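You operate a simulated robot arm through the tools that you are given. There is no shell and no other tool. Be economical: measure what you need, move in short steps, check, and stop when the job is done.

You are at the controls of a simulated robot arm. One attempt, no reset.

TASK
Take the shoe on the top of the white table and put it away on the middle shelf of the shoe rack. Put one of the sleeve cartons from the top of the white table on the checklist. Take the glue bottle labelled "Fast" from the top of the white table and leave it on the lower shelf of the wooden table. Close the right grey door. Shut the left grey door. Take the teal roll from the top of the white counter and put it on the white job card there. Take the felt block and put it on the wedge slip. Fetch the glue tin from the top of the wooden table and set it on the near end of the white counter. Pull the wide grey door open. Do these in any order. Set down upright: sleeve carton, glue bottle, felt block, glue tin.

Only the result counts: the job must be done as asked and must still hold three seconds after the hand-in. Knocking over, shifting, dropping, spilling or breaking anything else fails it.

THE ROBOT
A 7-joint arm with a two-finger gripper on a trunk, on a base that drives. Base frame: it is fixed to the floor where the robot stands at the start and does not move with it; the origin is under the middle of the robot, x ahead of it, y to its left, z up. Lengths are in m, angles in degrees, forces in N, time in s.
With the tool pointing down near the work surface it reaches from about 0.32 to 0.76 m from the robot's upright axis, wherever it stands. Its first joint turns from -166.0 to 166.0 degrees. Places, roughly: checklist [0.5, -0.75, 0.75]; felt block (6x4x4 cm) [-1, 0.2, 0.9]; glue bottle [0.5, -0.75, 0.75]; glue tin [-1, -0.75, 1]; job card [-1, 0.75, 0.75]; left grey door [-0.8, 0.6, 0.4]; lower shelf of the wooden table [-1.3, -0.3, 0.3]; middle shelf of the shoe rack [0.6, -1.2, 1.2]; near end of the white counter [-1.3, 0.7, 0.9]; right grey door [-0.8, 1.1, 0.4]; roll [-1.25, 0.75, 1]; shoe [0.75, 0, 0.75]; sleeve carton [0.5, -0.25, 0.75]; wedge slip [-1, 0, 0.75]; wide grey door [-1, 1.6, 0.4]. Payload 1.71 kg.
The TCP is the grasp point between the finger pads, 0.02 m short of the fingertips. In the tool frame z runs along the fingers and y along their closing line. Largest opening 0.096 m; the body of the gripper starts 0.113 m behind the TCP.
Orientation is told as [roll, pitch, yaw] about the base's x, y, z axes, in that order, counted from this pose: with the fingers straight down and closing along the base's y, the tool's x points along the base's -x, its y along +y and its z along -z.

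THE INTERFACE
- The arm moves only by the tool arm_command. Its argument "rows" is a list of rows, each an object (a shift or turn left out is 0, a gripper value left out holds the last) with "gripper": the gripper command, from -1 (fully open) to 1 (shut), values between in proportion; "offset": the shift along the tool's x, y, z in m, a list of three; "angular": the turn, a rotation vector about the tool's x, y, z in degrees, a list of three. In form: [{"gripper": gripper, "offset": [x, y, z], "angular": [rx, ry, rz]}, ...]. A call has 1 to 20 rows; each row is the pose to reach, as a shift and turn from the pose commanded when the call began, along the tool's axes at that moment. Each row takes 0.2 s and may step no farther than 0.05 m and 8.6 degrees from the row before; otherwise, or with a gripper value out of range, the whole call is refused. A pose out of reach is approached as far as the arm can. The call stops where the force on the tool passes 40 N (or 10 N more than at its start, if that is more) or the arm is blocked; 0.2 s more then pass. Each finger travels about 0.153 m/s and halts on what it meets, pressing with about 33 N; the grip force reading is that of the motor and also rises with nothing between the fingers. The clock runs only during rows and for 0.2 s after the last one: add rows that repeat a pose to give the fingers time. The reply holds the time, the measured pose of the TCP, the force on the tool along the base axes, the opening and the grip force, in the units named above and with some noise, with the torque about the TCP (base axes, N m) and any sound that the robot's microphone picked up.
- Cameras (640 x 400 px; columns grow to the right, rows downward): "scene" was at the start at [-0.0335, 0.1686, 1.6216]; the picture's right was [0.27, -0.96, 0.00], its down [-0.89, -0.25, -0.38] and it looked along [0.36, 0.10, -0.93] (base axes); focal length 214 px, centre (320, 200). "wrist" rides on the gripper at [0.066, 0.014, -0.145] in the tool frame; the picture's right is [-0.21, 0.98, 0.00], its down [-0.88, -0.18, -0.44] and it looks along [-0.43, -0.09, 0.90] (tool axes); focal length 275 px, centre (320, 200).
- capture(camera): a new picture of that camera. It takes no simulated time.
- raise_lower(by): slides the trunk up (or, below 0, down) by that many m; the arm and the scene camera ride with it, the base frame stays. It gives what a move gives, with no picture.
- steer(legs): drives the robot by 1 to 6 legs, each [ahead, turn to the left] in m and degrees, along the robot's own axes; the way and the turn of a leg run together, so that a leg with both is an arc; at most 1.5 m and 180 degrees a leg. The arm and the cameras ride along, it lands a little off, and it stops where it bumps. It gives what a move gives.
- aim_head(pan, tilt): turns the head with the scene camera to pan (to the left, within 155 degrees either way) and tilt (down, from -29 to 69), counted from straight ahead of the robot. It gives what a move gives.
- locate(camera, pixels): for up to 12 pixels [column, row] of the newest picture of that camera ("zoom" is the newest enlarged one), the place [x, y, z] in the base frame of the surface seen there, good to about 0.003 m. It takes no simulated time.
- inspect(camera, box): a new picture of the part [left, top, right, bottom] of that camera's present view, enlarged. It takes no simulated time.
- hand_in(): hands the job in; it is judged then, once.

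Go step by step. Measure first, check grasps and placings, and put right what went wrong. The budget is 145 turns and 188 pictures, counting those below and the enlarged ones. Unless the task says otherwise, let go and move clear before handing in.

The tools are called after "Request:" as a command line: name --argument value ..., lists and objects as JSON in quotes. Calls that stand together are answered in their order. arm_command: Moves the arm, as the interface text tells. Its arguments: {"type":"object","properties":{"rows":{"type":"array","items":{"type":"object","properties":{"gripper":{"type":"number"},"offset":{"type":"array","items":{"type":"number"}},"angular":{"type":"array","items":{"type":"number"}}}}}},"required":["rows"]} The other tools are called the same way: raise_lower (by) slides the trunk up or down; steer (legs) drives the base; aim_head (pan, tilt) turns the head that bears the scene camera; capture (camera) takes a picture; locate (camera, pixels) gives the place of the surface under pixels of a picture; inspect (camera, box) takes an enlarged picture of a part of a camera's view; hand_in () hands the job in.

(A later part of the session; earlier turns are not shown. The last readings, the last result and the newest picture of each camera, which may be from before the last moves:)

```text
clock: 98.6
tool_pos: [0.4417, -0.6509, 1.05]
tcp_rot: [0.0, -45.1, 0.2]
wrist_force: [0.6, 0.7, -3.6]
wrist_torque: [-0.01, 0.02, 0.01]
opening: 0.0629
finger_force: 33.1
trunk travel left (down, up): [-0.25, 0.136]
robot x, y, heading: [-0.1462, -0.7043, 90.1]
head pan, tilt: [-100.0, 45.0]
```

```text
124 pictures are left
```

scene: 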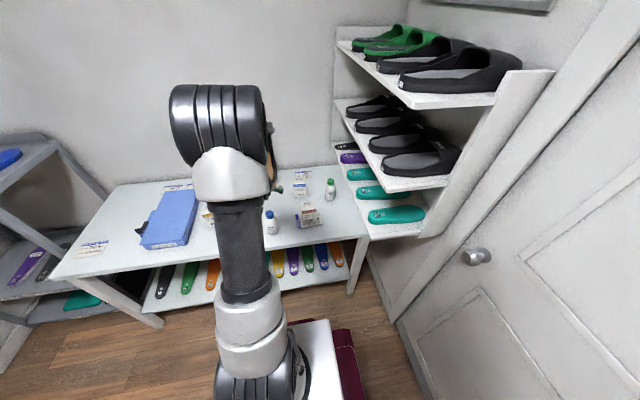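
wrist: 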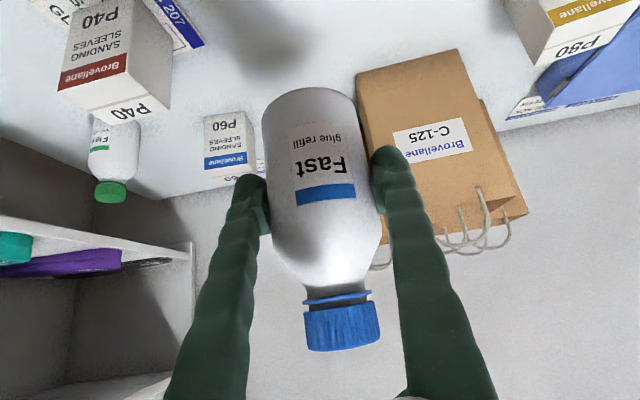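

Bottle held upright. Drive forward along the table and turn to face the wooden table.

Request:
steer --legs '[[0.62, 0], [0, 90]]'

Request:
aim_head --pan -20 --tilt 50

Request:
capture --camera "scene"

```text
clock: 106.8
tool_pos: [-0.201, 0.5027, 1.0505]
tcp_rot: [-0.1, -45.3, 90.0]
wrist_force: [-0.3, 0.1, -2.3]
wrist_torque: [-0.02, -0.01, 0.0]
opening: 0.0622
finger_force: 32.9
trunk travel left (down, up): [-0.25, 0.136]
robot x, y, heading: [-0.1483, -0.081, 179.7]
head pan, tilt: [-100.0, 45.0]
```

```text
clock: 108.4
tool_pos: [-0.1847, 0.502, 1.0528]
tcp_rot: [1.2, -45.2, 89.2]
wrist_force: [0.0, -0.5, -2.9]
wrist_torque: [-0.01, 0.01, -0.01]
opening: 0.0619
finger_force: 32.7
trunk travel left (down, up): [-0.25, 0.136]
robot x, y, heading: [-0.1466, -0.0828, 179.8]
head pan, tilt: [-20.0, 50.0]
```

```text
123 pictures are left
```

scene: 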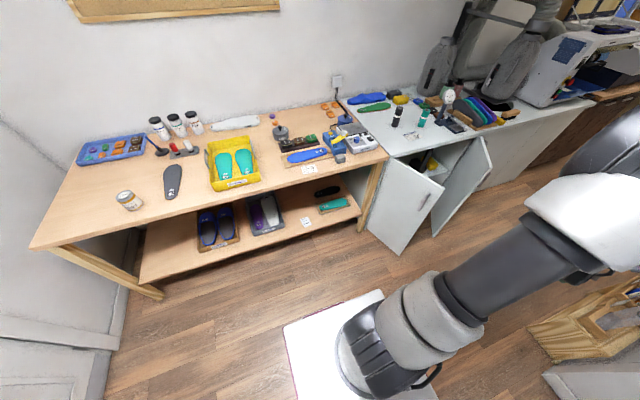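

Measuring the lower shelf surfaces and free spots.

Request:
inspect --camera "scene" --box '[130, 150, 380, 300]'

Request:
locate --camera "scene" --pixels '[[306, 221], [300, 236], [283, 228], [290, 215], [320, 212], [350, 218], [250, 236], [200, 262], [170, 240], [240, 242], [290, 178], [190, 205]]'

```text
2.56 times, centred on (255, 225) of scene
```

zoom: 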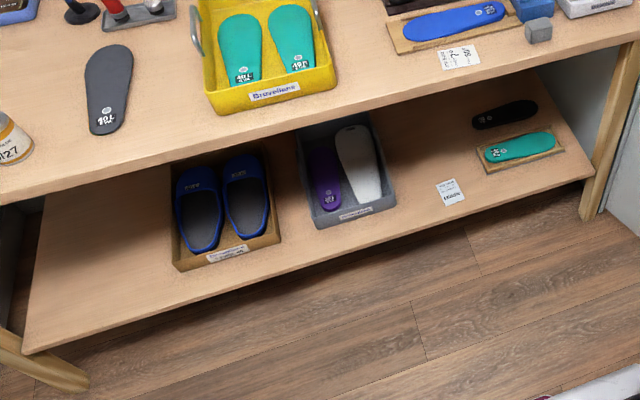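

```text
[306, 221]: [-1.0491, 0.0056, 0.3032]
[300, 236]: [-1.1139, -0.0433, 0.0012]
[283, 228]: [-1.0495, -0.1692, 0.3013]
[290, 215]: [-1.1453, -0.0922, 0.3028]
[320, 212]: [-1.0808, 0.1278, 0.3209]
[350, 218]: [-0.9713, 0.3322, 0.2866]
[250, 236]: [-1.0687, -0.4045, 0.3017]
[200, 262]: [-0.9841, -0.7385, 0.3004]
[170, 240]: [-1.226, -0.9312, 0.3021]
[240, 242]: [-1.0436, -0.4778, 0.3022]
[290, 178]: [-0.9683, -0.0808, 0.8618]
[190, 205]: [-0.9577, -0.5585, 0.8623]
```

The shelf's left part (y≈-0.9) is widely free. I'll drive alongside the wooden table with the arm on the right side, pointing at the table.

Request:
steer --legs '[[0, 80], [0.78, 0], [0, 10]]'

Request:
aim_head --pan -75 --tilt 55

Request:
capture --camera "scene"

Request:
capture --camera "wrist"

```text
clock: 117.7
tool_pos: [-0.8758, -0.8851, 1.0516]
tcp_rot: [1.2, -45.2, 178.7]
wrist_force: [-0.3, 0.7, -3.0]
wrist_torque: [-0.04, -0.04, 0.01]
opening: 0.0609
finger_force: 32.8
trunk travel left (down, up): [-0.25, 0.136]
robot x, y, heading: [-0.2924, -0.8504, -90.6]
head pan, tilt: [-20.0, 50.0]
```

```text
clock: 118.9
tool_pos: [-0.8759, -0.8724, 1.0526]
tcp_rot: [2.1, -45.4, 178.0]
wrist_force: [0.4, 0.1, -3.6]
wrist_torque: [0.04, 0.02, -0.05]
opening: 0.0611
finger_force: 33.4
trunk travel left (down, up): [-0.25, 0.136]
robot x, y, heading: [-0.2911, -0.8487, -90.2]
head pan, tilt: [-75.0, 55.0]
```

```text
121 pictures are left
```

scene: 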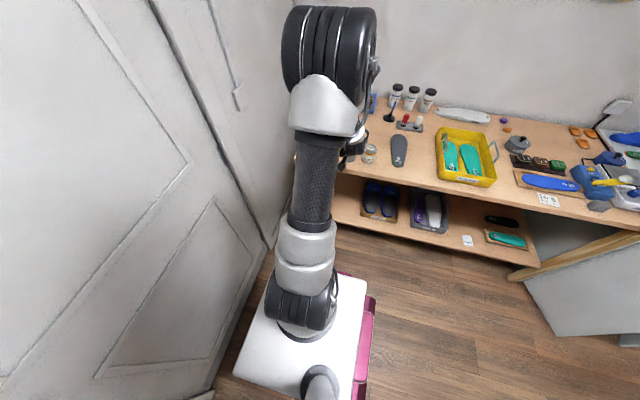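

```text
120 pictures are left
```

wrist: 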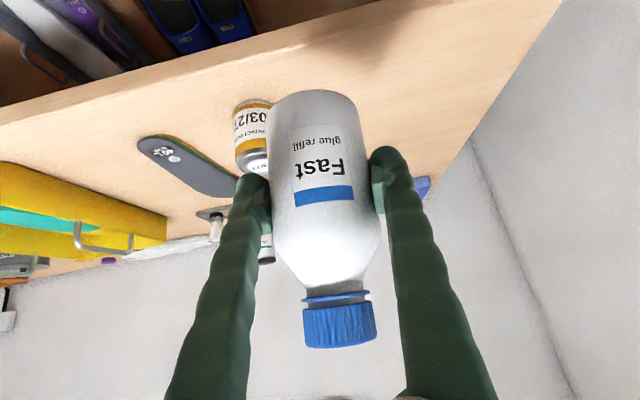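

Clear of the table edge (x≈-0.957). Lower the trunk fully, then lower the arm in front of the table.

Request:
raise_lower --by -0.25

Request:
arm_command --rows '[{"offset": [0.03, 0, 0.03]}, {"offset": [0.06, 0, 0.06]}, {"offset": [0.09, 0, 0.09]}, {"offset": [0.12, 0, 0.12]}, {"offset": [0.15, 0, 0.15]}, {"offset": [0.18, 0, 0.18]}, {"offset": [0.21, 0, 0.21]}, {"offset": [0.24, 0, 0.24]}, {"offset": [0.27, 0, 0.27]}, {"offset": [0.3, 0, 0.295]}, {"offset": [0.3, 0, 0.295]}]'

Request:
capture --camera "scene"

Request:
capture --camera "wrist"

```text
clock: 121.5
tool_pos: [-0.8746, -0.8696, 0.8021]
tcp_rot: [2.3, -45.2, 177.9]
wrist_force: [0.9, 0.4, -2.8]
wrist_torque: [-0.03, -0.01, -0.01]
opening: 0.0606
finger_force: 33.2
trunk travel left (down, up): [0.0, 0.386]
robot x, y, heading: [-0.2918, -0.8493, -90.5]
head pan, tilt: [-75.0, 55.0]
```

```text
clock: 123.9
tool_pos: [-0.8741, -0.8853, 0.3807]
tcp_rot: [2.2, -45.2, 177.9]
wrist_force: [0.6, -0.2, -2.9]
wrist_torque: [0.02, 0.0, 0.02]
opening: 0.0602
finger_force: 33.0
trunk travel left (down, up): [0.0, 0.386]
robot x, y, heading: [-0.29, -0.851, -90.5]
head pan, tilt: [-75.0, 55.0]
```

```text
119 pictures are left
```

scene: 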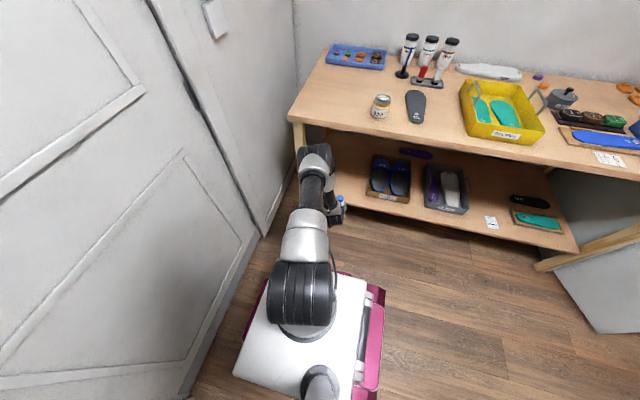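

```text
118 pictures are left
```

wrist: 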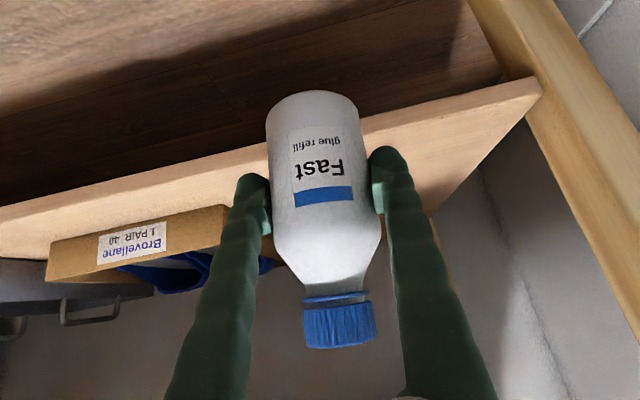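

Everything clear. Move in over the shelf 0.165 m, keeping height.

Request:
arm_command --rows '[{"offset": [-0.029, 0.0015, 0.029]}, {"offset": [-0.058, 0.003, 0.058]}, {"offset": [-0.087, 0.0045, 0.087]}, {"offset": [-0.116, 0.006, 0.117]}, {"offset": [-0.116, 0.006, 0.117]}]'

Request:
capture --camera "wrist"

```text
clock: 125.1
tool_pos: [-1.0384, -0.8867, 0.3802]
tcp_rot: [2.2, -45.2, 178.0]
wrist_force: [-0.4, 0.4, -2.6]
wrist_torque: [0.0, 0.0, 0.0]
opening: 0.0605
finger_force: 33.1
trunk travel left (down, up): [0.0, 0.386]
robot x, y, heading: [-0.2932, -0.8499, -90.8]
head pan, tilt: [-75.0, 55.0]
```

```text
117 pictures are left
```

wrist: 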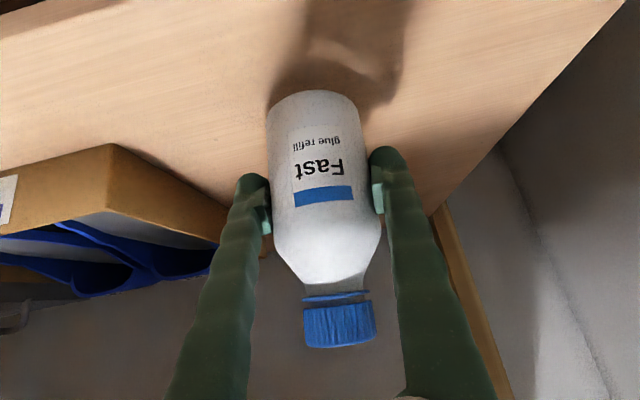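

Over the shelf. Take out the 2° roll and lower until contact.

Request:
arm_command --rows '[{"offset": [0.005, 0, 0.005], "angular": [2.2, 0, 0]}, {"offset": [0.01, 0, 0.01], "angular": [2.2, 0, 0]}, {"offset": [0.014, 0, 0.014], "angular": [2.2, 0, 0]}, {"offset": [0.017, 0, 0.017], "angular": [2.2, 0, 0]}, {"offset": [0.019, 0, 0.019], "angular": [2.2, 0, 0]}, {"offset": [0.019, 0, 0.019], "angular": [2.2, 0, 0]}]'

Request:
capture --camera "wrist"

```text
clock: 126.5
tool_pos: [-1.0399, -0.8866, 0.3565]
tcp_rot: [0.2, -45.2, 177.9]
wrist_force: [0.4, -0.2, -2.9]
wrist_torque: [-0.01, 0.02, -0.01]
opening: 0.0604
finger_force: 32.4
trunk travel left (down, up): [0.0, 0.386]
robot x, y, heading: [-0.29, -0.8494, -90.2]
head pan, tilt: [-75.0, 55.0]
```

```text
116 pictures are left
```

wrist: 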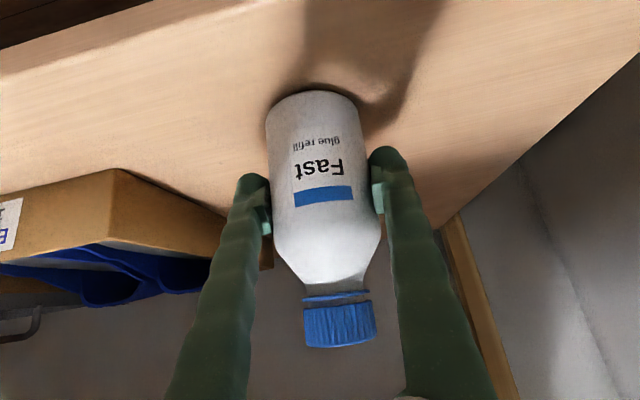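

Not yet touching. Lower further in 2 mm steps.

Request:
arm_command --rows '[{"offset": [0.0015, 0, 0.0015]}, {"offset": [0.003, 0, 0.003]}, {"offset": [0.0045, 0, 0.0045]}, {"offset": [0.0045, 0, 0.0045]}]'

```text
clock: 127.5
tool_pos: [-1.0423, -0.8884, 0.3536]
tcp_rot: [0.2, -45.7, 178.0]
wrist_force: [5.0, -2.5, 25.1]
wrist_torque: [0.58, -0.18, -0.15]
opening: 0.0602
finger_force: 33.0
trunk travel left (down, up): [0.0, 0.386]
robot x, y, heading: [-0.2905, -0.8499, -90.7]
head pan, tilt: [-75.0, 55.0]
```

Firm contact. Ease off, release, and retract along the finger axis.

Request:
arm_command --rows '[{"offset": [-0.002, 0, -0.002]}, {"gripper": -1, "offset": [-0.002, 0, -0.002]}, {"offset": [-0.002, 0, -0.002]}, {"offset": [-0.002, 0, -0.03]}, {"offset": [-0.002, 0, -0.07]}, {"offset": [-0.002, 0, -0.11]}, {"offset": [-0.002, 0, -0.15]}, {"offset": [-0.002, 0, -0.19]}, {"offset": [-0.002, 0, -0.24]}, {"offset": [-0.002, 0, -0.24]}]'

Request:
capture --camera "wrist"

Request:
capture --camera "scene"

```text
clock: 129.7
tool_pos: [-0.8696, -0.8906, 0.5203]
tcp_rot: [0.1, -45.3, 178.0]
wrist_force: [1.4, 0.1, 0.4]
wrist_torque: [0.02, 0.01, 0.0]
opening: 0.0959
finger_force: 0.1
trunk travel left (down, up): [0.0, 0.386]
robot x, y, heading: [-0.2907, -0.8522, -90.5]
head pan, tilt: [-75.0, 55.0]
```

```text
115 pictures are left
```

wrist: 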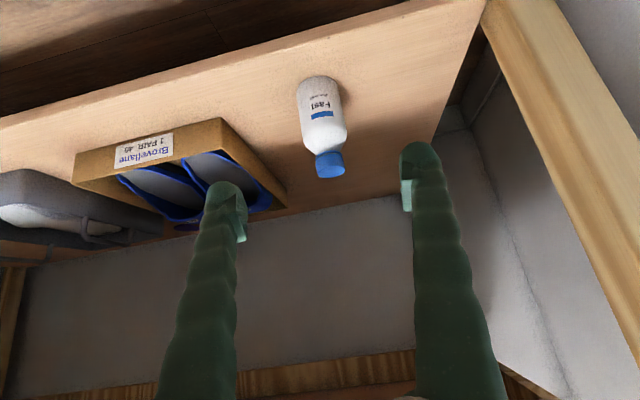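

```text
114 pictures are left
```

scene: 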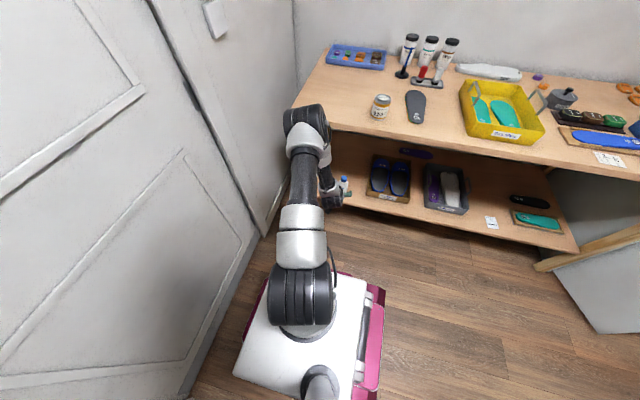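

Bottle stands on the lower shelf. Now raise the trunk and arm to reach the glue tin on the table top.

Request:
raise_lower --by 0.25

Request:
arm_command --rows '[{"offset": [-0.03, 0, -0.03]}, {"offset": [-0.06, 0, -0.06]}, {"offset": [-0.09, 0, -0.09]}, {"offset": [-0.12, 0, -0.12]}, {"offset": [-0.15, 0, -0.15]}, {"offset": [-0.18, 0, -0.18]}, {"offset": [-0.21, -0.01, -0.21], "angular": [0, 8, 0]}, {"offset": [-0.22, -0.03, -0.21], "angular": [0, 16, 0]}, {"offset": [-0.23, -0.05, -0.21], "angular": [0, 24, 0]}, {"offset": [-0.24, -0.07, -0.2], "angular": [0, 32, 0]}, {"offset": [-0.25, -0.09, -0.19], "angular": [0, 40, 0]}, {"offset": [-0.26, -0.1, -0.18], "angular": [0, 45, 0]}, {"offset": [-0.26, -0.1, -0.18], "angular": [0, 45, 0]}]'

Request:
capture --camera "wrist"

```text
clock: 132.3
tool_pos: [-0.8709, -0.8928, 0.768]
tcp_rot: [0.1, -45.2, 178.0]
wrist_force: [0.7, 0.3, 0.5]
wrist_torque: [-0.01, 0.02, -0.01]
opening: 0.0958
finger_force: 0.0
trunk travel left (down, up): [-0.25, 0.136]
robot x, y, heading: [-0.2914, -0.8499, -90.6]
head pan, tilt: [-75.0, 55.0]
```

```text
clock: 135.1
tool_pos: [-0.921, -0.7898, 1.0811]
tcp_rot: [0.1, -0.2, 178.0]
wrist_force: [-0.2, -0.1, 0.0]
wrist_torque: [0.01, 0.02, 0.0]
opening: 0.0961
finger_force: 0.1
trunk travel left (down, up): [-0.25, 0.136]
robot x, y, heading: [-0.292, -0.8512, -90.5]
head pan, tilt: [-75.0, 55.0]
```

```text
113 pictures are left
```

wrist: 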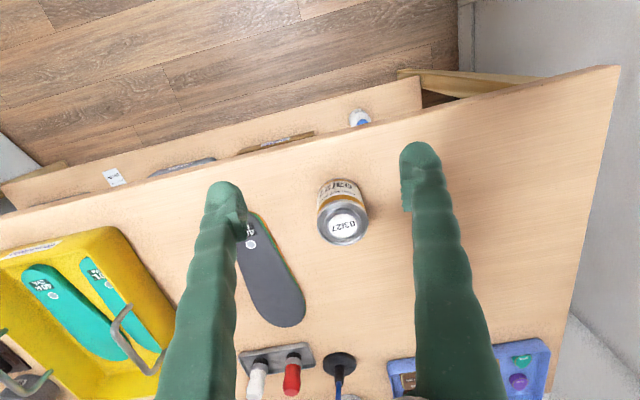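

Request:
locate --camera "wrist" --pixels '[[342, 228], [320, 227], [366, 226], [342, 245], [343, 212], [318, 200], [363, 195], [340, 181], [300, 300], [262, 225]]'

Request:
inspect --camera "wrist" --box '[280, 150, 400, 270]'

```text
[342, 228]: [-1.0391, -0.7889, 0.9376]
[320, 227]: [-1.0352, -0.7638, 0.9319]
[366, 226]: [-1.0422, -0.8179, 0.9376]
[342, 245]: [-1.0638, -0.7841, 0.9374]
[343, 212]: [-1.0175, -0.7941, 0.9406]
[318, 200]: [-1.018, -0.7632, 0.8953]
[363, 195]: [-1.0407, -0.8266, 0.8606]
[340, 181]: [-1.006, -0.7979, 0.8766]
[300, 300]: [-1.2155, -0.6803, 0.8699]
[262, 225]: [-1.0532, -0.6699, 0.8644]
```

```text
3.33 times, centred on (340, 210) of wrist
```

zoom: 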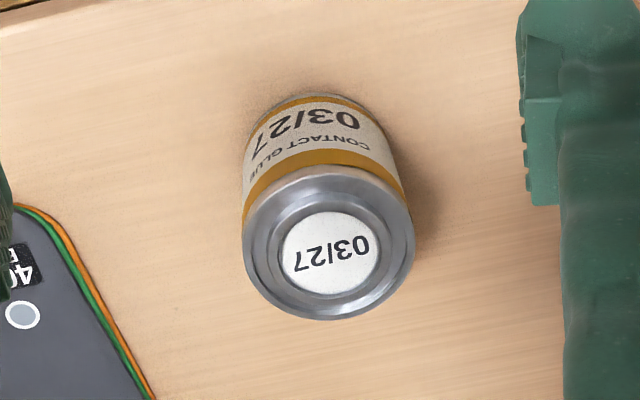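

Tin centre (-1.040,-0.790), Ø≈6 cm, top 0.938. Move above, descend, and grip.

Request:
arm_command --rows '[{"offset": [-0.04, 0.002, 0]}, {"offset": [-0.08, 0.004, 0.01]}, {"offset": [-0.119, 0.005, 0.03]}, {"offset": [-0.119, 0.005, 0.06]}, {"offset": [-0.119, 0.005, 0.1]}, {"offset": [-0.119, 0.005, 0.14]}, {"offset": [-0.119, 0.005, 0.174]}, {"offset": [-0.119, 0.005, 0.174]}]'

Request:
capture --camera "wrist"

```text
clock: 136.9
tool_pos: [-1.0295, -0.792, 0.9077]
tcp_rot: [0.0, -0.2, 178.0]
wrist_force: [-0.8, 0.6, -0.3]
wrist_torque: [0.01, 0.0, -0.02]
opening: 0.0964
finger_force: 0.0
out of reach, approached as far as the arm can: row 3, 4, 5, 6, 7, 8
trunk travel left (down, up): [-0.25, 0.136]
robot x, y, heading: [-0.2946, -0.8523, -90.7]
head pan, tilt: [-75.0, 55.0]
```

```text
111 pictures are left
```

wrist: 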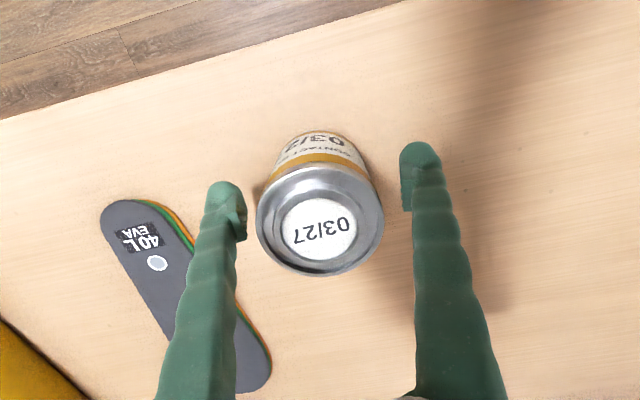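

Just out of reach by 1 cm. A 15° tilt gives reach; tilt, shift 1 cm, and close.

Request:
arm_command --rows '[{"offset": [0, 0, 0], "angular": [0, -7.5, 0]}, {"offset": [0, 0, 0], "angular": [0, -15, 0]}, {"offset": [-0.011, -0.001, 0], "angular": [0, -15, 0]}, {"offset": [-0.011, -0.001, 0], "angular": [0, -15, 0]}]'

Request:
capture --camera "wrist"

```text
clock: 137.9
tool_pos: [-1.0933, -0.7851, 0.9057]
tcp_rot: [0.1, -15.2, 178.1]
wrist_force: [0.5, 0.2, -0.5]
wrist_torque: [-0.03, -0.02, 0.0]
opening: 0.0958
finger_force: 0.1
out of reach, approached as far as the arm can: row 1, 2, 3, 4
trunk travel left (down, up): [-0.25, 0.136]
robot x, y, heading: [-0.2929, -0.852, -90.7]
head pan, tilt: [-75.0, 55.0]
```

```text
110 pictures are left
```

wrist: 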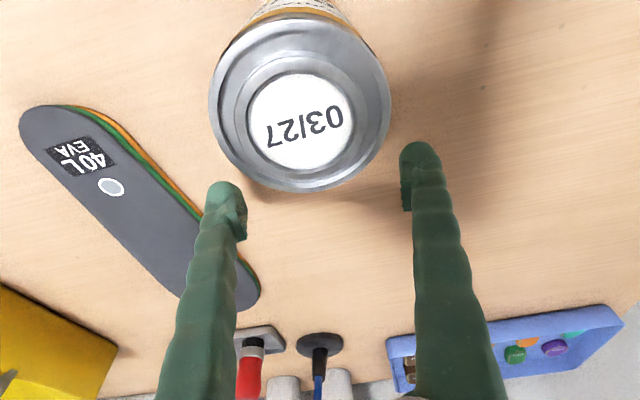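

It overshot to x=-1.093 (tin still untouched between the finger line). Shift back +x about 5 cm with the tilt.

Request:
arm_command --rows '[{"offset": [0.0243, 0.003, -0.0065]}, {"offset": [0.0486, 0.003, -0.0131]}, {"offset": [0.0486, 0.003, -0.0131]}]'

Request:
capture --camera "wrist"

```text
clock: 138.7
tool_pos: [-1.0935, -0.7833, 0.9051]
tcp_rot: [0.0, -15.3, 178.0]
wrist_force: [-0.1, 0.1, -0.2]
wrist_torque: [-0.01, -0.01, 0.01]
opening: 0.0958
finger_force: 0.0
out of reach, approached as far as the arm can: row 1, 2, 3
trunk travel left (down, up): [-0.25, 0.136]
robot x, y, heading: [-0.2907, -0.8528, -90.4]
head pan, tilt: [-75.0, 55.0]
```

```text
109 pictures are left
```

wrist: 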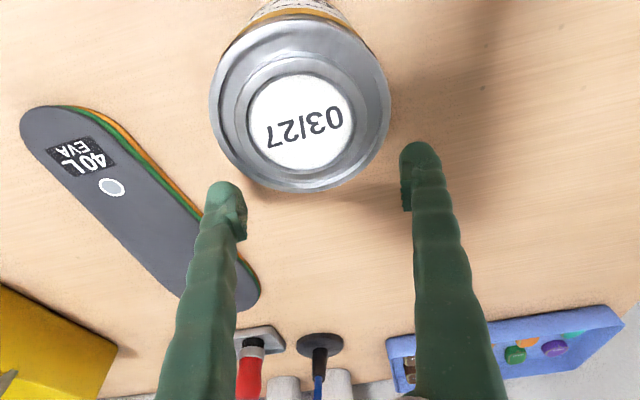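

Still pinned by the far command; keep commanding inward.

Request:
arm_command --rows '[{"offset": [0.0243, 0.0, -0.0065]}, {"offset": [0.0486, 0.0, -0.0131]}, {"offset": [0.0486, 0.0, -0.0131]}]'

```text
clock: 139.5
tool_pos: [-1.0932, -0.7856, 0.906]
tcp_rot: [0.0, -15.2, 178.0]
wrist_force: [0.1, -0.1, -0.1]
wrist_torque: [-0.02, -0.02, 0.01]
opening: 0.0959
finger_force: 0.0
out of reach, approached as far as the arm can: row 1, 2, 3
trunk travel left (down, up): [-0.25, 0.136]
robot x, y, heading: [-0.2901, -0.8543, -90.5]
head pan, tilt: [-75.0, 55.0]
```

Inward is refused here. Try rising vertically first.

Request:
arm_command --rows '[{"offset": [-0.01, 0.0, -0.037]}, {"offset": [-0.02, 0.0, -0.075]}, {"offset": [-0.03, 0.0, -0.115]}, {"offset": [-0.03, 0.0, -0.115]}]'

Request:
capture --camera "scene"

```text
clock: 140.5
tool_pos: [-1.0892, -0.7836, 1.0224]
tcp_rot: [0.0, -15.3, 177.9]
wrist_force: [-0.3, 0.9, 0.3]
wrist_torque: [0.01, 0.03, -0.02]
opening: 0.0958
finger_force: 0.1
out of reach, approached as far as the arm can: row 3, 4
trunk travel left (down, up): [-0.25, 0.136]
robot x, y, heading: [-0.2899, -0.8494, -90.5]
head pan, tilt: [-75.0, 55.0]
```

```text
108 pictures are left
```

scene: 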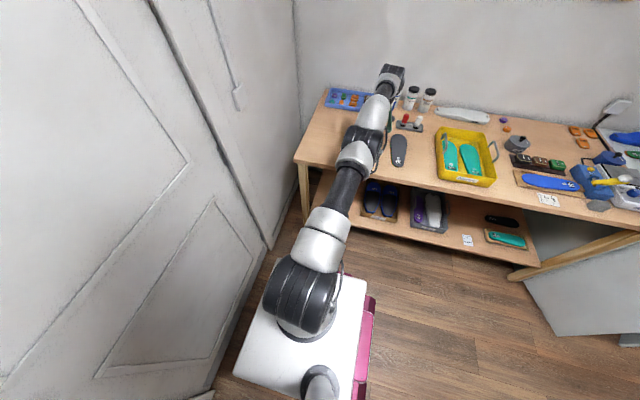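

It rises. Now move inward at this height.

Request:
arm_command --rows '[{"offset": [0.024, 0.0, -0.0065]}, {"offset": [0.048, 0.0, -0.013]}, {"offset": [0.09, 0.0, -0.024]}, {"offset": [0.12, 0.0, -0.032]}, {"offset": [0.12, 0.0, -0.032]}]'

```text
clock: 141.7
tool_pos: [-0.9669, -0.7879, 1.0247]
tcp_rot: [0.1, -15.2, 177.9]
wrist_force: [0.2, 0.1, -0.4]
wrist_torque: [0.04, -0.06, -0.01]
opening: 0.0958
finger_force: 0.0
trunk travel left (down, up): [-0.25, 0.136]
robot x, y, heading: [-0.2885, -0.8522, -90.4]
head pan, tilt: [-75.0, 55.0]
```

Free again. I'll shuffle the base 5 cm closer to the table (turn, short reverse, turn back) for comfortable reach.

Request:
steer --legs '[[0, 25], [-0.13, 0], [0, -25]]'

Request:
capture --camera "wrist"

```text
clock: 146.0
tool_pos: [-1.0194, -0.6782, 1.0241]
tcp_rot: [-0.2, -15.3, 177.9]
wrist_force: [0.8, -0.8, 0.3]
wrist_torque: [0.12, 0.01, -0.04]
opening: 0.0962
finger_force: 0.1
trunk travel left (down, up): [-0.25, 0.136]
robot x, y, heading: [-0.3422, -0.7344, -90.4]
head pan, tilt: [-75.0, 55.0]
```

```text
107 pictures are left
```

wrist: 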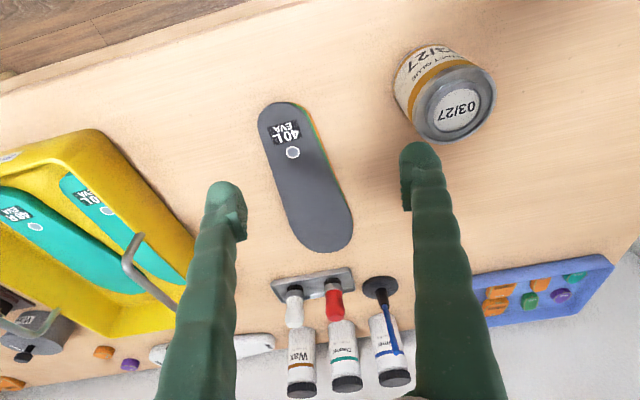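

Now un-tilt and centre above the tin.

Request:
arm_command --rows '[{"offset": [-0.004, 0.038, 0.0], "angular": [0, 5, 0]}, {"offset": [-0.008, 0.076, 0.0], "angular": [0, 10, 0]}, {"offset": [-0.0113, 0.1126, 0.01], "angular": [0, 15.2, 0]}, {"offset": [-0.0113, 0.1126, 0.02], "angular": [0, 15.2, 0]}]'

Request:
capture --camera "wrist"

Request:
locate --camera "wrist" --pixels '[[320, 190], [320, 170], [320, 210]]'

```text
clock: 147.0
tool_pos: [-1.0383, -0.7739, 1.008]
tcp_rot: [0.8, -0.1, 178.0]
wrist_force: [0.6, 0.3, 0.3]
wrist_torque: [0.01, 0.0, -0.01]
opening: 0.0961
finger_force: 0.0
trunk travel left (down, up): [-0.25, 0.136]
robot x, y, heading: [-0.3432, -0.7345, -90.9]
head pan, tilt: [-75.0, 55.0]
```

```text
106 pictures are left
```

wrist: 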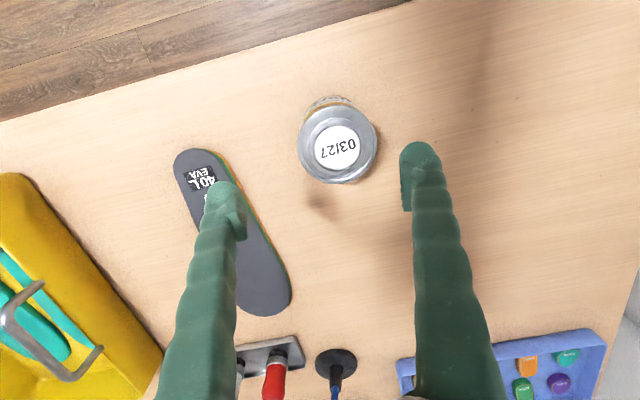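

```text
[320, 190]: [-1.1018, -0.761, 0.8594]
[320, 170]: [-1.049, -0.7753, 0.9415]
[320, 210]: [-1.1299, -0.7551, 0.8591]
```

Shift 1.6 cm, descend and close.

Request:
arm_command --rows '[{"offset": [0.001, 0.016, 0.0]}, {"offset": [0.001, 0.016, 0.04]}, {"offset": [0.001, 0.016, 0.08]}, {"offset": [0.001, 0.016, 0.104]}, {"offset": [0.001, 0.016, 0.104]}, {"gripper": 1, "offset": [0.001, 0.016, 0.104]}, {"offset": [0.001, 0.016, 0.104]}, {"offset": [0.001, 0.016, 0.104]}, {"offset": [0.001, 0.016, 0.104]}]'

Request:
arm_command --rows '[{"offset": [0, 0, -0.04]}, {"offset": [0, 0, -0.08]}, {"offset": [0, 0, -0.12]}, {"offset": [0.04, 0, -0.15]}, {"offset": [0.08, 0, -0.17]}, {"offset": [0.12, 0, -0.18]}, {"offset": [0.12, 0, -0.18]}]'

Request:
capture --camera "wrist"

```text
clock: 149.0
tool_pos: [-1.0379, -0.7915, 0.9044]
tcp_rot: [0.6, -0.1, 177.8]
wrist_force: [0.1, 0.2, 2.0]
wrist_torque: [-0.12, 0.03, -0.01]
opening: 0.0714
finger_force: 33.2
trunk travel left (down, up): [-0.25, 0.136]
robot x, y, heading: [-0.3425, -0.7384, -90.7]
head pan, tilt: [-75.0, 55.0]
```

```text
clock: 150.6
tool_pos: [-0.921, -0.7917, 1.0815]
tcp_rot: [0.8, 0.0, 177.8]
wrist_force: [-0.5, -0.4, -2.2]
wrist_torque: [0.01, -0.02, -0.01]
opening: 0.0715
finger_force: 32.7
trunk travel left (down, up): [-0.25, 0.136]
robot x, y, heading: [-0.3428, -0.7361, -90.9]
head pan, tilt: [-75.0, 55.0]
```

```text
105 pictures are left
```

wrist: 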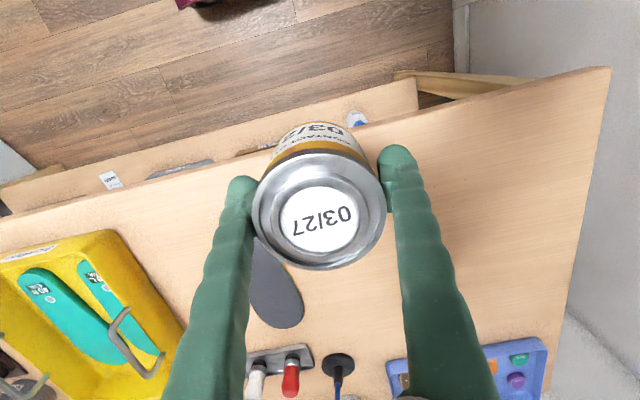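

Tin held firmly. Reverse along the wooden table to the counter with the arm still pointing west.

Request:
steer --legs '[[-1.3, 0]]'

Request:
aim_head --pan -95 --tilt 50

Request:
capture --camera "scene"

Request:
capture --camera "wrist"

```text
clock: 157.5
tool_pos: [-0.9011, 0.5088, 1.083]
tcp_rot: [0.7, 0.0, 177.3]
wrist_force: [0.1, 0.4, -2.2]
wrist_torque: [0.0, 0.02, -0.04]
opening: 0.071
finger_force: 32.6
trunk travel left (down, up): [-0.25, 0.136]
robot x, y, heading: [-0.3217, 0.5656, -91.3]
head pan, tilt: [-75.0, 55.0]
```

```text
clock: 158.3
tool_pos: [-0.8992, 0.5267, 1.0837]
tcp_rot: [1.6, 0.0, 177.4]
wrist_force: [-0.1, 0.1, -3.0]
wrist_torque: [-0.06, -0.02, -0.03]
opening: 0.0713
finger_force: 32.9
trunk travel left (down, up): [-0.25, 0.136]
robot x, y, heading: [-0.3231, 0.5632, -91.3]
head pan, tilt: [-95.0, 50.0]
```

```text
104 pictures are left
```

scene: 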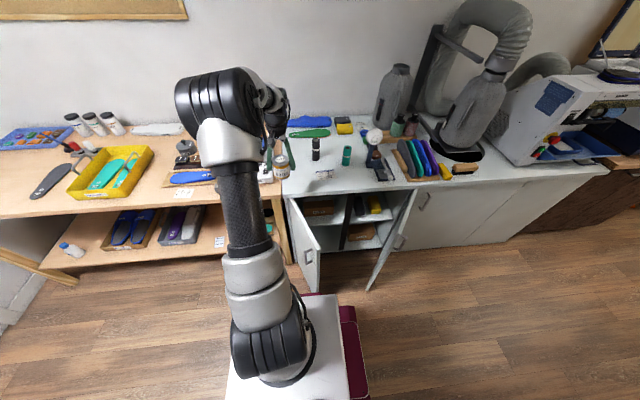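

```text
103 pictures are left
```

wrist: 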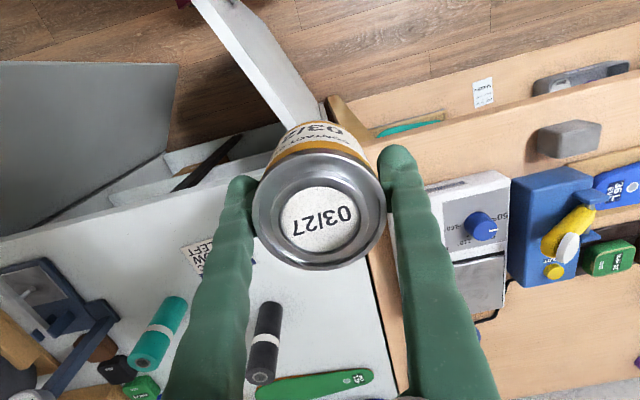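

The counter's near end is between the edge by the machine and the job card/black roll. Measuring.

Request:
inspect --camera "scene" --box '[260, 100, 400, 220]'

Request:
locate --camera "wrist" --pixels '[[270, 305], [262, 375], [310, 380], [370, 375], [330, 300], [385, 330], [360, 280], [180, 300], [150, 355], [195, 255], [300, 330], [480, 225]]'

```text
3.33 times, centred on (330, 160) of scene
```

zoom: 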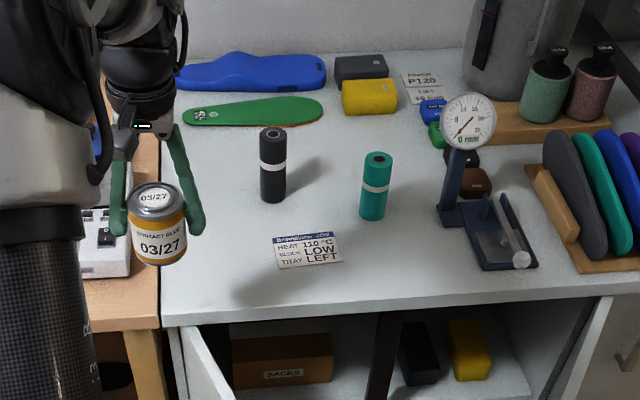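

```text
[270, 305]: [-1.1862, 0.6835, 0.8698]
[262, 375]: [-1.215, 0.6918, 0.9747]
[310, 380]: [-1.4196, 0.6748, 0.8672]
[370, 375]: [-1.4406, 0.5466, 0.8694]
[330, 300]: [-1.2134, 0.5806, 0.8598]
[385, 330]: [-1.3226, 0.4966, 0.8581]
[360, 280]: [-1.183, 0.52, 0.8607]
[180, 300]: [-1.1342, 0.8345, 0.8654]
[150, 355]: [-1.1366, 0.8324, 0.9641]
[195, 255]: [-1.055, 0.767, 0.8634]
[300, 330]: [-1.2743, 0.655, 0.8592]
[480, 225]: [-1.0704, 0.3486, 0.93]
```

Free spot (-1.06,0.575) is on the near end, within reach and clear of the card and black roll. Move above and lower.

Request:
arm_command --rows '[{"offset": [-0.041, -0.01, 0], "angular": [1.5, 0, 0]}, {"offset": [-0.082, -0.02, 0], "angular": [1.5, 0, 0]}, {"offset": [-0.123, -0.03, 0], "angular": [1.5, 0, 0]}, {"offset": [-0.163, -0.041, 0], "angular": [1.5, 0, 0]}, {"offset": [-0.163, -0.041, 0.045], "angular": [1.5, 0, 0]}, {"offset": [-0.163, -0.041, 0.09], "angular": [1.5, 0, 0]}, {"offset": [-0.163, -0.041, 0.13], "angular": [1.5, 0, 0]}, {"offset": [-0.163, -0.041, 0.16], "angular": [1.5, 0, 0]}, {"offset": [-0.163, -0.041, 0.16], "angular": [1.5, 0, 0]}]'

Request:
inspect --camera "scene" --box '[250, 110, 390, 230]'

```text
clock: 160.3
tool_pos: [-1.0609, 0.5697, 0.9255]
tcp_rot: [0.1, 0.0, 177.4]
wrist_force: [0.1, 0.0, -3.1]
wrist_torque: [0.02, 0.01, -0.02]
opening: 0.0712
finger_force: 33.1
out of reach, approached as far as the arm can: row 4, 5
trunk travel left (down, up): [-0.25, 0.136]
robot x, y, heading: [-0.3224, 0.562, -90.9]
head pan, tilt: [-95.0, 50.0]
```

```text
3.33 times, centred on (320, 170) of scene
```

zoom: 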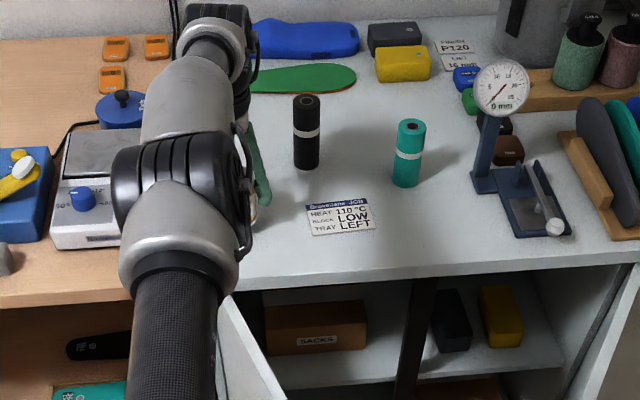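

Lower the last 2.3 cm to contact.

Request:
arm_command --rows '[{"offset": [0, 0, 0.01]}, {"offset": [0, 0, 0.017]}, {"offset": [0, 0, 0.021]}, {"offset": [0, 0, 0.024]}, {"offset": [0, 0, 0.024]}]'

Request:
capture --camera "wrist"

```text
clock: 161.6
tool_pos: [-1.0616, 0.5695, 0.9043]
tcp_rot: [0.0, -0.6, 177.4]
wrist_force: [-3.0, 2.3, 33.3]
wrist_torque: [-0.24, -0.81, -0.09]
opening: 0.0711
finger_force: 33.1
trunk travel left (down, up): [-0.25, 0.136]
robot x, y, heading: [-0.3219, 0.5618, -90.8]
head pan, tilt: [-95.0, 50.0]
```

```text
100 pictures are left
```

wrist: 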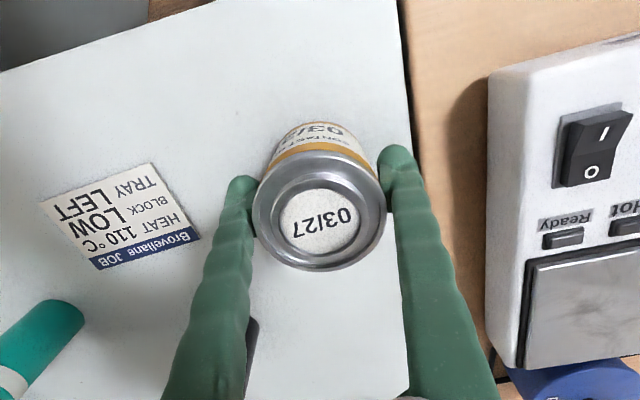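

Tin stands on the near end. Release and rise, retreat.

Request:
arm_command --rows '[{"offset": [0, 0, -0.003]}, {"gripper": -1, "offset": [0, 0, -0.003]}, {"offset": [0, 0, -0.003]}, {"offset": [0, 0, -0.04]}, {"offset": [0, 0, -0.08]}, {"offset": [0, 0, -0.12]}, {"offset": [0.03, 0, -0.15]}, {"offset": [0.07, 0, -0.15]}, {"offset": [0.11, 0, -0.15]}, {"offset": [0.14, 0, -0.15]}, {"gripper": 1, "offset": [0.14, 0, -0.15]}]'

Request:
capture --camera "scene"

Request:
inspect --camera "scene" --box '[260, 130, 460, 310]'

```text
clock: 163.9
tool_pos: [-0.9208, 0.5611, 1.0494]
tcp_rot: [0.1, -0.1, 177.6]
wrist_force: [-0.4, 0.6, -0.1]
wrist_torque: [0.03, 0.0, 0.02]
opening: 0.0001
finger_force: 19.7
out of reach, approached as far as the arm can: row 6
trunk travel left (down, up): [-0.25, 0.136]
robot x, y, heading: [-0.3248, 0.5578, -91.1]
head pan, tilt: [-95.0, 50.0]
```

```text
99 pictures are left
```

scene: 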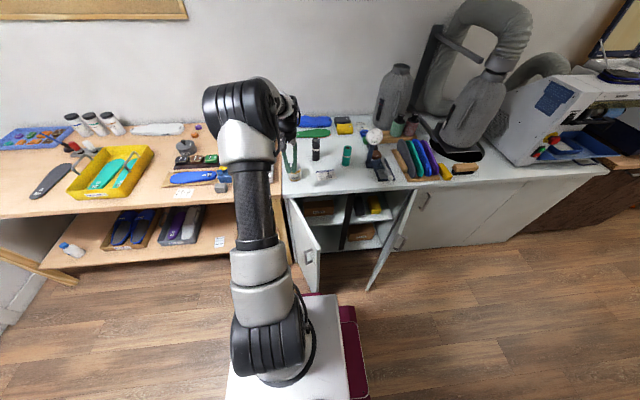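

```text
2.22 times, centred on (360, 220) of scene
```

zoom: 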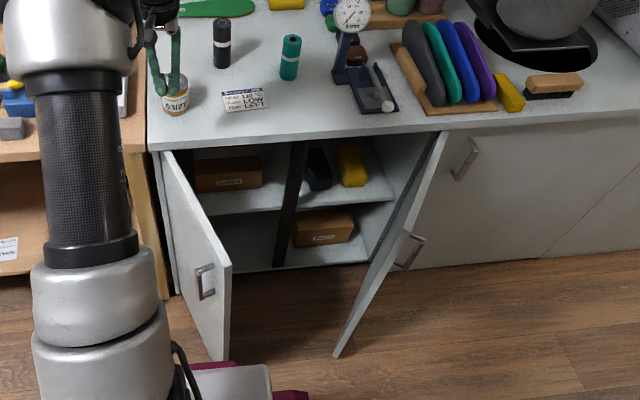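

Measure both open doors, their hinges and handles, and the wide door's handle and seam.

Request:
locate --camera "zoom" --pixels '[[165, 165], [227, 270], [226, 345], [203, 282], [185, 230], [438, 145], [395, 225], [340, 345], [375, 280], [410, 250], [465, 158], [545, 250]]'

Request:
locate --camera "scene" --pixels '[[424, 200], [440, 210], [515, 220], [505, 195], [610, 172], [470, 230], [350, 215], [330, 220], [340, 240], [460, 180], [420, 245], [400, 215]]'

```text
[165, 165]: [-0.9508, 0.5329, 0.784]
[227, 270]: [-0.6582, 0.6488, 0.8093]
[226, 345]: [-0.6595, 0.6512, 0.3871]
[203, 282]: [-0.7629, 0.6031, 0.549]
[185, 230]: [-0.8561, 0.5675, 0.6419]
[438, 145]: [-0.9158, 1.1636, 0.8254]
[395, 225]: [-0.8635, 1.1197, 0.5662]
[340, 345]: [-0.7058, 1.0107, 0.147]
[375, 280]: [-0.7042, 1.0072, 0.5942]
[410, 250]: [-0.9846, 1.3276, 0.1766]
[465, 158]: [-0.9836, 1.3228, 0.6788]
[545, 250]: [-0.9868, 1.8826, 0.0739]
```

```text
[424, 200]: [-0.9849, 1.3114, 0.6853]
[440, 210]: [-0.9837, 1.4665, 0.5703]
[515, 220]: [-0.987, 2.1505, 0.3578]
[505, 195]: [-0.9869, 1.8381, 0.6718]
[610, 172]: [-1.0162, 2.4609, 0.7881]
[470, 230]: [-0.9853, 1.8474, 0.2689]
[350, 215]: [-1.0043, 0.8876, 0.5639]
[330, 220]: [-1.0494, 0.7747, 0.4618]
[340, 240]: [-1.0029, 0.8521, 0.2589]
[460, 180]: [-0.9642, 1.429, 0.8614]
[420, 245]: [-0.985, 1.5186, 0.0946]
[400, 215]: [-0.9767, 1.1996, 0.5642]
```

Doors: left hinge ≈(-0.97,0.53), free edge (-0.66,0.65); right hinge ≈(-0.97,1.19), free edge (-0.705,1.01). I'll push them shut with closed, tilted fingers. First drive south of the left door and lower the trunk.

Request:
steer --legs '[[0.42, 0]]'

Request:
arm_command --rows '[{"gripper": 1, "offset": [0.03, 0, 0]}, {"gripper": 1, "offset": [0.03, 0, 0]}]'

Request:
raise_lower --by -0.25

```text
clock: 166.7
tool_pos: [-0.9307, 0.1343, 1.0511]
tcp_rot: [0.0, -0.1, 177.3]
wrist_force: [-0.1, -0.5, -0.3]
wrist_torque: [0.02, 0.0, 0.03]
opening: 0.0002
finger_force: 28.8
trunk travel left (down, up): [-0.25, 0.136]
robot x, y, heading: [-0.3325, 0.1327, -91.2]
head pan, tilt: [-95.0, 50.0]
```

```text
clock: 167.3
tool_pos: [-0.9013, 0.1525, 1.0488]
tcp_rot: [1.0, 0.0, 177.4]
wrist_force: [0.0, 0.5, 0.1]
wrist_torque: [0.0, -0.01, -0.04]
opening: 0.0001
finger_force: 29.2
trunk travel left (down, up): [-0.25, 0.136]
robot x, y, heading: [-0.3311, 0.1348, -90.9]
head pan, tilt: [-95.0, 50.0]
```

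```text
clock: 169.9
tool_pos: [-0.9005, 0.1503, 0.8008]
tcp_rot: [1.0, -0.1, 177.4]
wrist_force: [-0.2, -0.2, 0.2]
wrist_torque: [0.01, 0.02, 0.01]
opening: 0.0001
finger_force: 29.5
trunk travel left (down, up): [0.0, 0.386]
robot x, y, heading: [-0.3329, 0.1344, -91.5]
head pan, tilt: [-95.0, 50.0]
```

Swing around and lower toward the left door's outer side, yawing to point north-west.

Request:
arm_command --rows '[{"offset": [0.0, -0.0449, 0.015], "angular": [0, 0, 4.5]}, {"offset": [0.0034, -0.0897, 0.03], "angular": [0, 0, 9]}, {"offset": [0.0106, -0.1342, 0.045], "angular": [0, 0, 13.5]}, {"offset": [0.0211, -0.1778, 0.06], "angular": [0, 0, 18]}, {"offset": [0.0353, -0.2205, 0.075], "angular": [0, 0, 22.5]}, {"offset": [0.0527, -0.2618, 0.09], "angular": [0, 0, 27]}, {"offset": [0.0735, -0.3017, 0.105], "angular": [0, 0, 31.5]}, {"offset": [0.0974, -0.3399, 0.12], "angular": [0, 0, 36]}, {"offset": [0.1242, -0.3758, 0.135], "angular": [0, 0, 40.5]}, {"offset": [0.1539, -0.4096, 0.15], "angular": [0, 0, 45]}, {"offset": [0.1539, -0.4096, 0.15], "angular": [0, 0, 45]}]'

Request:
aim_head --pan -135 --tilt 50

Request:
capture --camera "scene"

Request:
capture --camera "wrist"

```text
clock: 172.3
tool_pos: [-0.7283, 0.5527, 0.6424]
tcp_rot: [0.7, 0.6, 132.2]
wrist_force: [0.0, -0.2, 0.0]
wrist_torque: [0.03, 0.02, -0.02]
opening: 0.0
finger_force: 29.4
trunk travel left (down, up): [0.0, 0.386]
robot x, y, heading: [-0.3324, 0.1329, -91.3]
head pan, tilt: [-95.0, 50.0]
```

```text
clock: 173.4
tool_pos: [-0.7291, 0.5524, 0.6436]
tcp_rot: [0.8, 0.7, 132.4]
wrist_force: [-0.1, 0.9, 1.0]
wrist_torque: [0.01, -0.02, 0.0]
opening: 0.0002
finger_force: 29.0
trunk travel left (down, up): [0.0, 0.386]
robot x, y, heading: [-0.3333, 0.1333, -91.3]
head pan, tilt: [-135.0, 50.0]
```

```text
97 pictures are left
```

scene: 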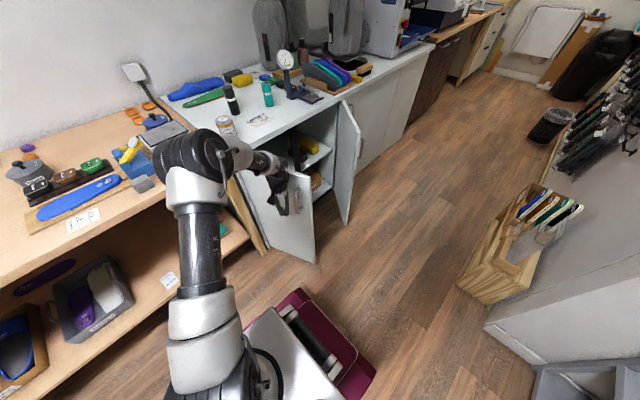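

```text
96 pictures are left
```

wrist: 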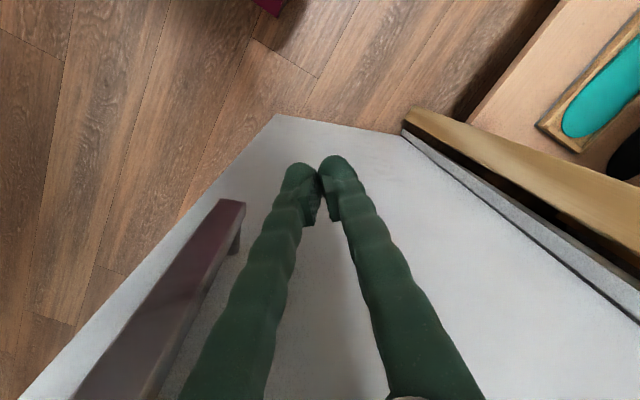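

Fingers hang before the door's outer face, handle to the left. Tilt 65° and lower.

Request:
arm_command --rows '[{"offset": [0, 0, 0.02], "angular": [0, -8, 0]}, {"offset": [0, 0, 0.04], "angular": [0, -16, 0]}, {"offset": [0, 0, 0.06], "angular": [0, -24, 0]}, {"offset": [0, 0, 0.08], "angular": [0, -32, 0]}, {"offset": [0, 0, 0.1], "angular": [0, -40, 0]}, {"offset": [0, 0, 0.12], "angular": [0, -48, 0]}, {"offset": [0, 0, 0.15], "angular": [0, -56, 0]}, {"offset": [0, 0, 0.17], "angular": [0, -64, 0]}, {"offset": [0, 0, 0.19], "angular": [0, -66, 0]}, {"offset": [0, 0, 0.19], "angular": [0, -66, 0]}]'

Request:
capture --camera "scene"

Request:
capture --camera "wrist"

```text
clock: 175.6
tool_pos: [-0.7286, 0.5485, 0.4537]
tcp_rot: [1.9, -65.3, 130.5]
wrist_force: [-0.9, 0.2, -0.4]
wrist_torque: [-0.02, -0.01, 0.02]
opening: 0.0
finger_force: 29.9
trunk travel left (down, up): [0.0, 0.386]
robot x, y, heading: [-0.3286, 0.1341, -91.2]
head pan, tilt: [-135.0, 50.0]
```

```text
95 pictures are left
```

scene: 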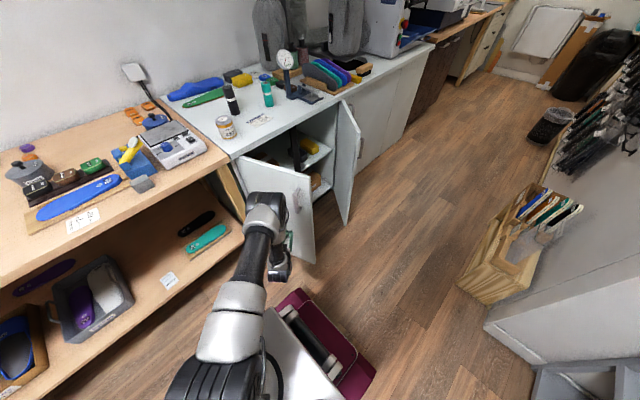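

```text
94 pictures are left
```

wrist: 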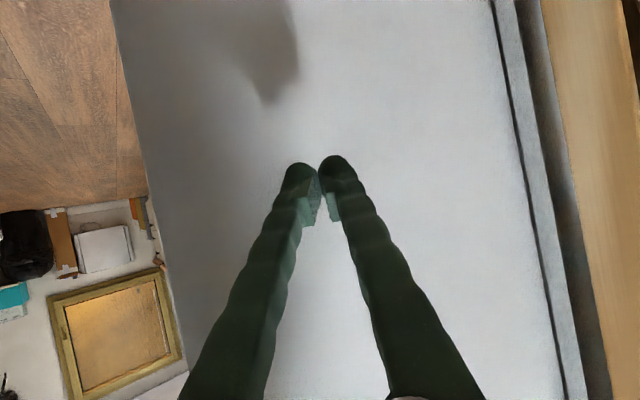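

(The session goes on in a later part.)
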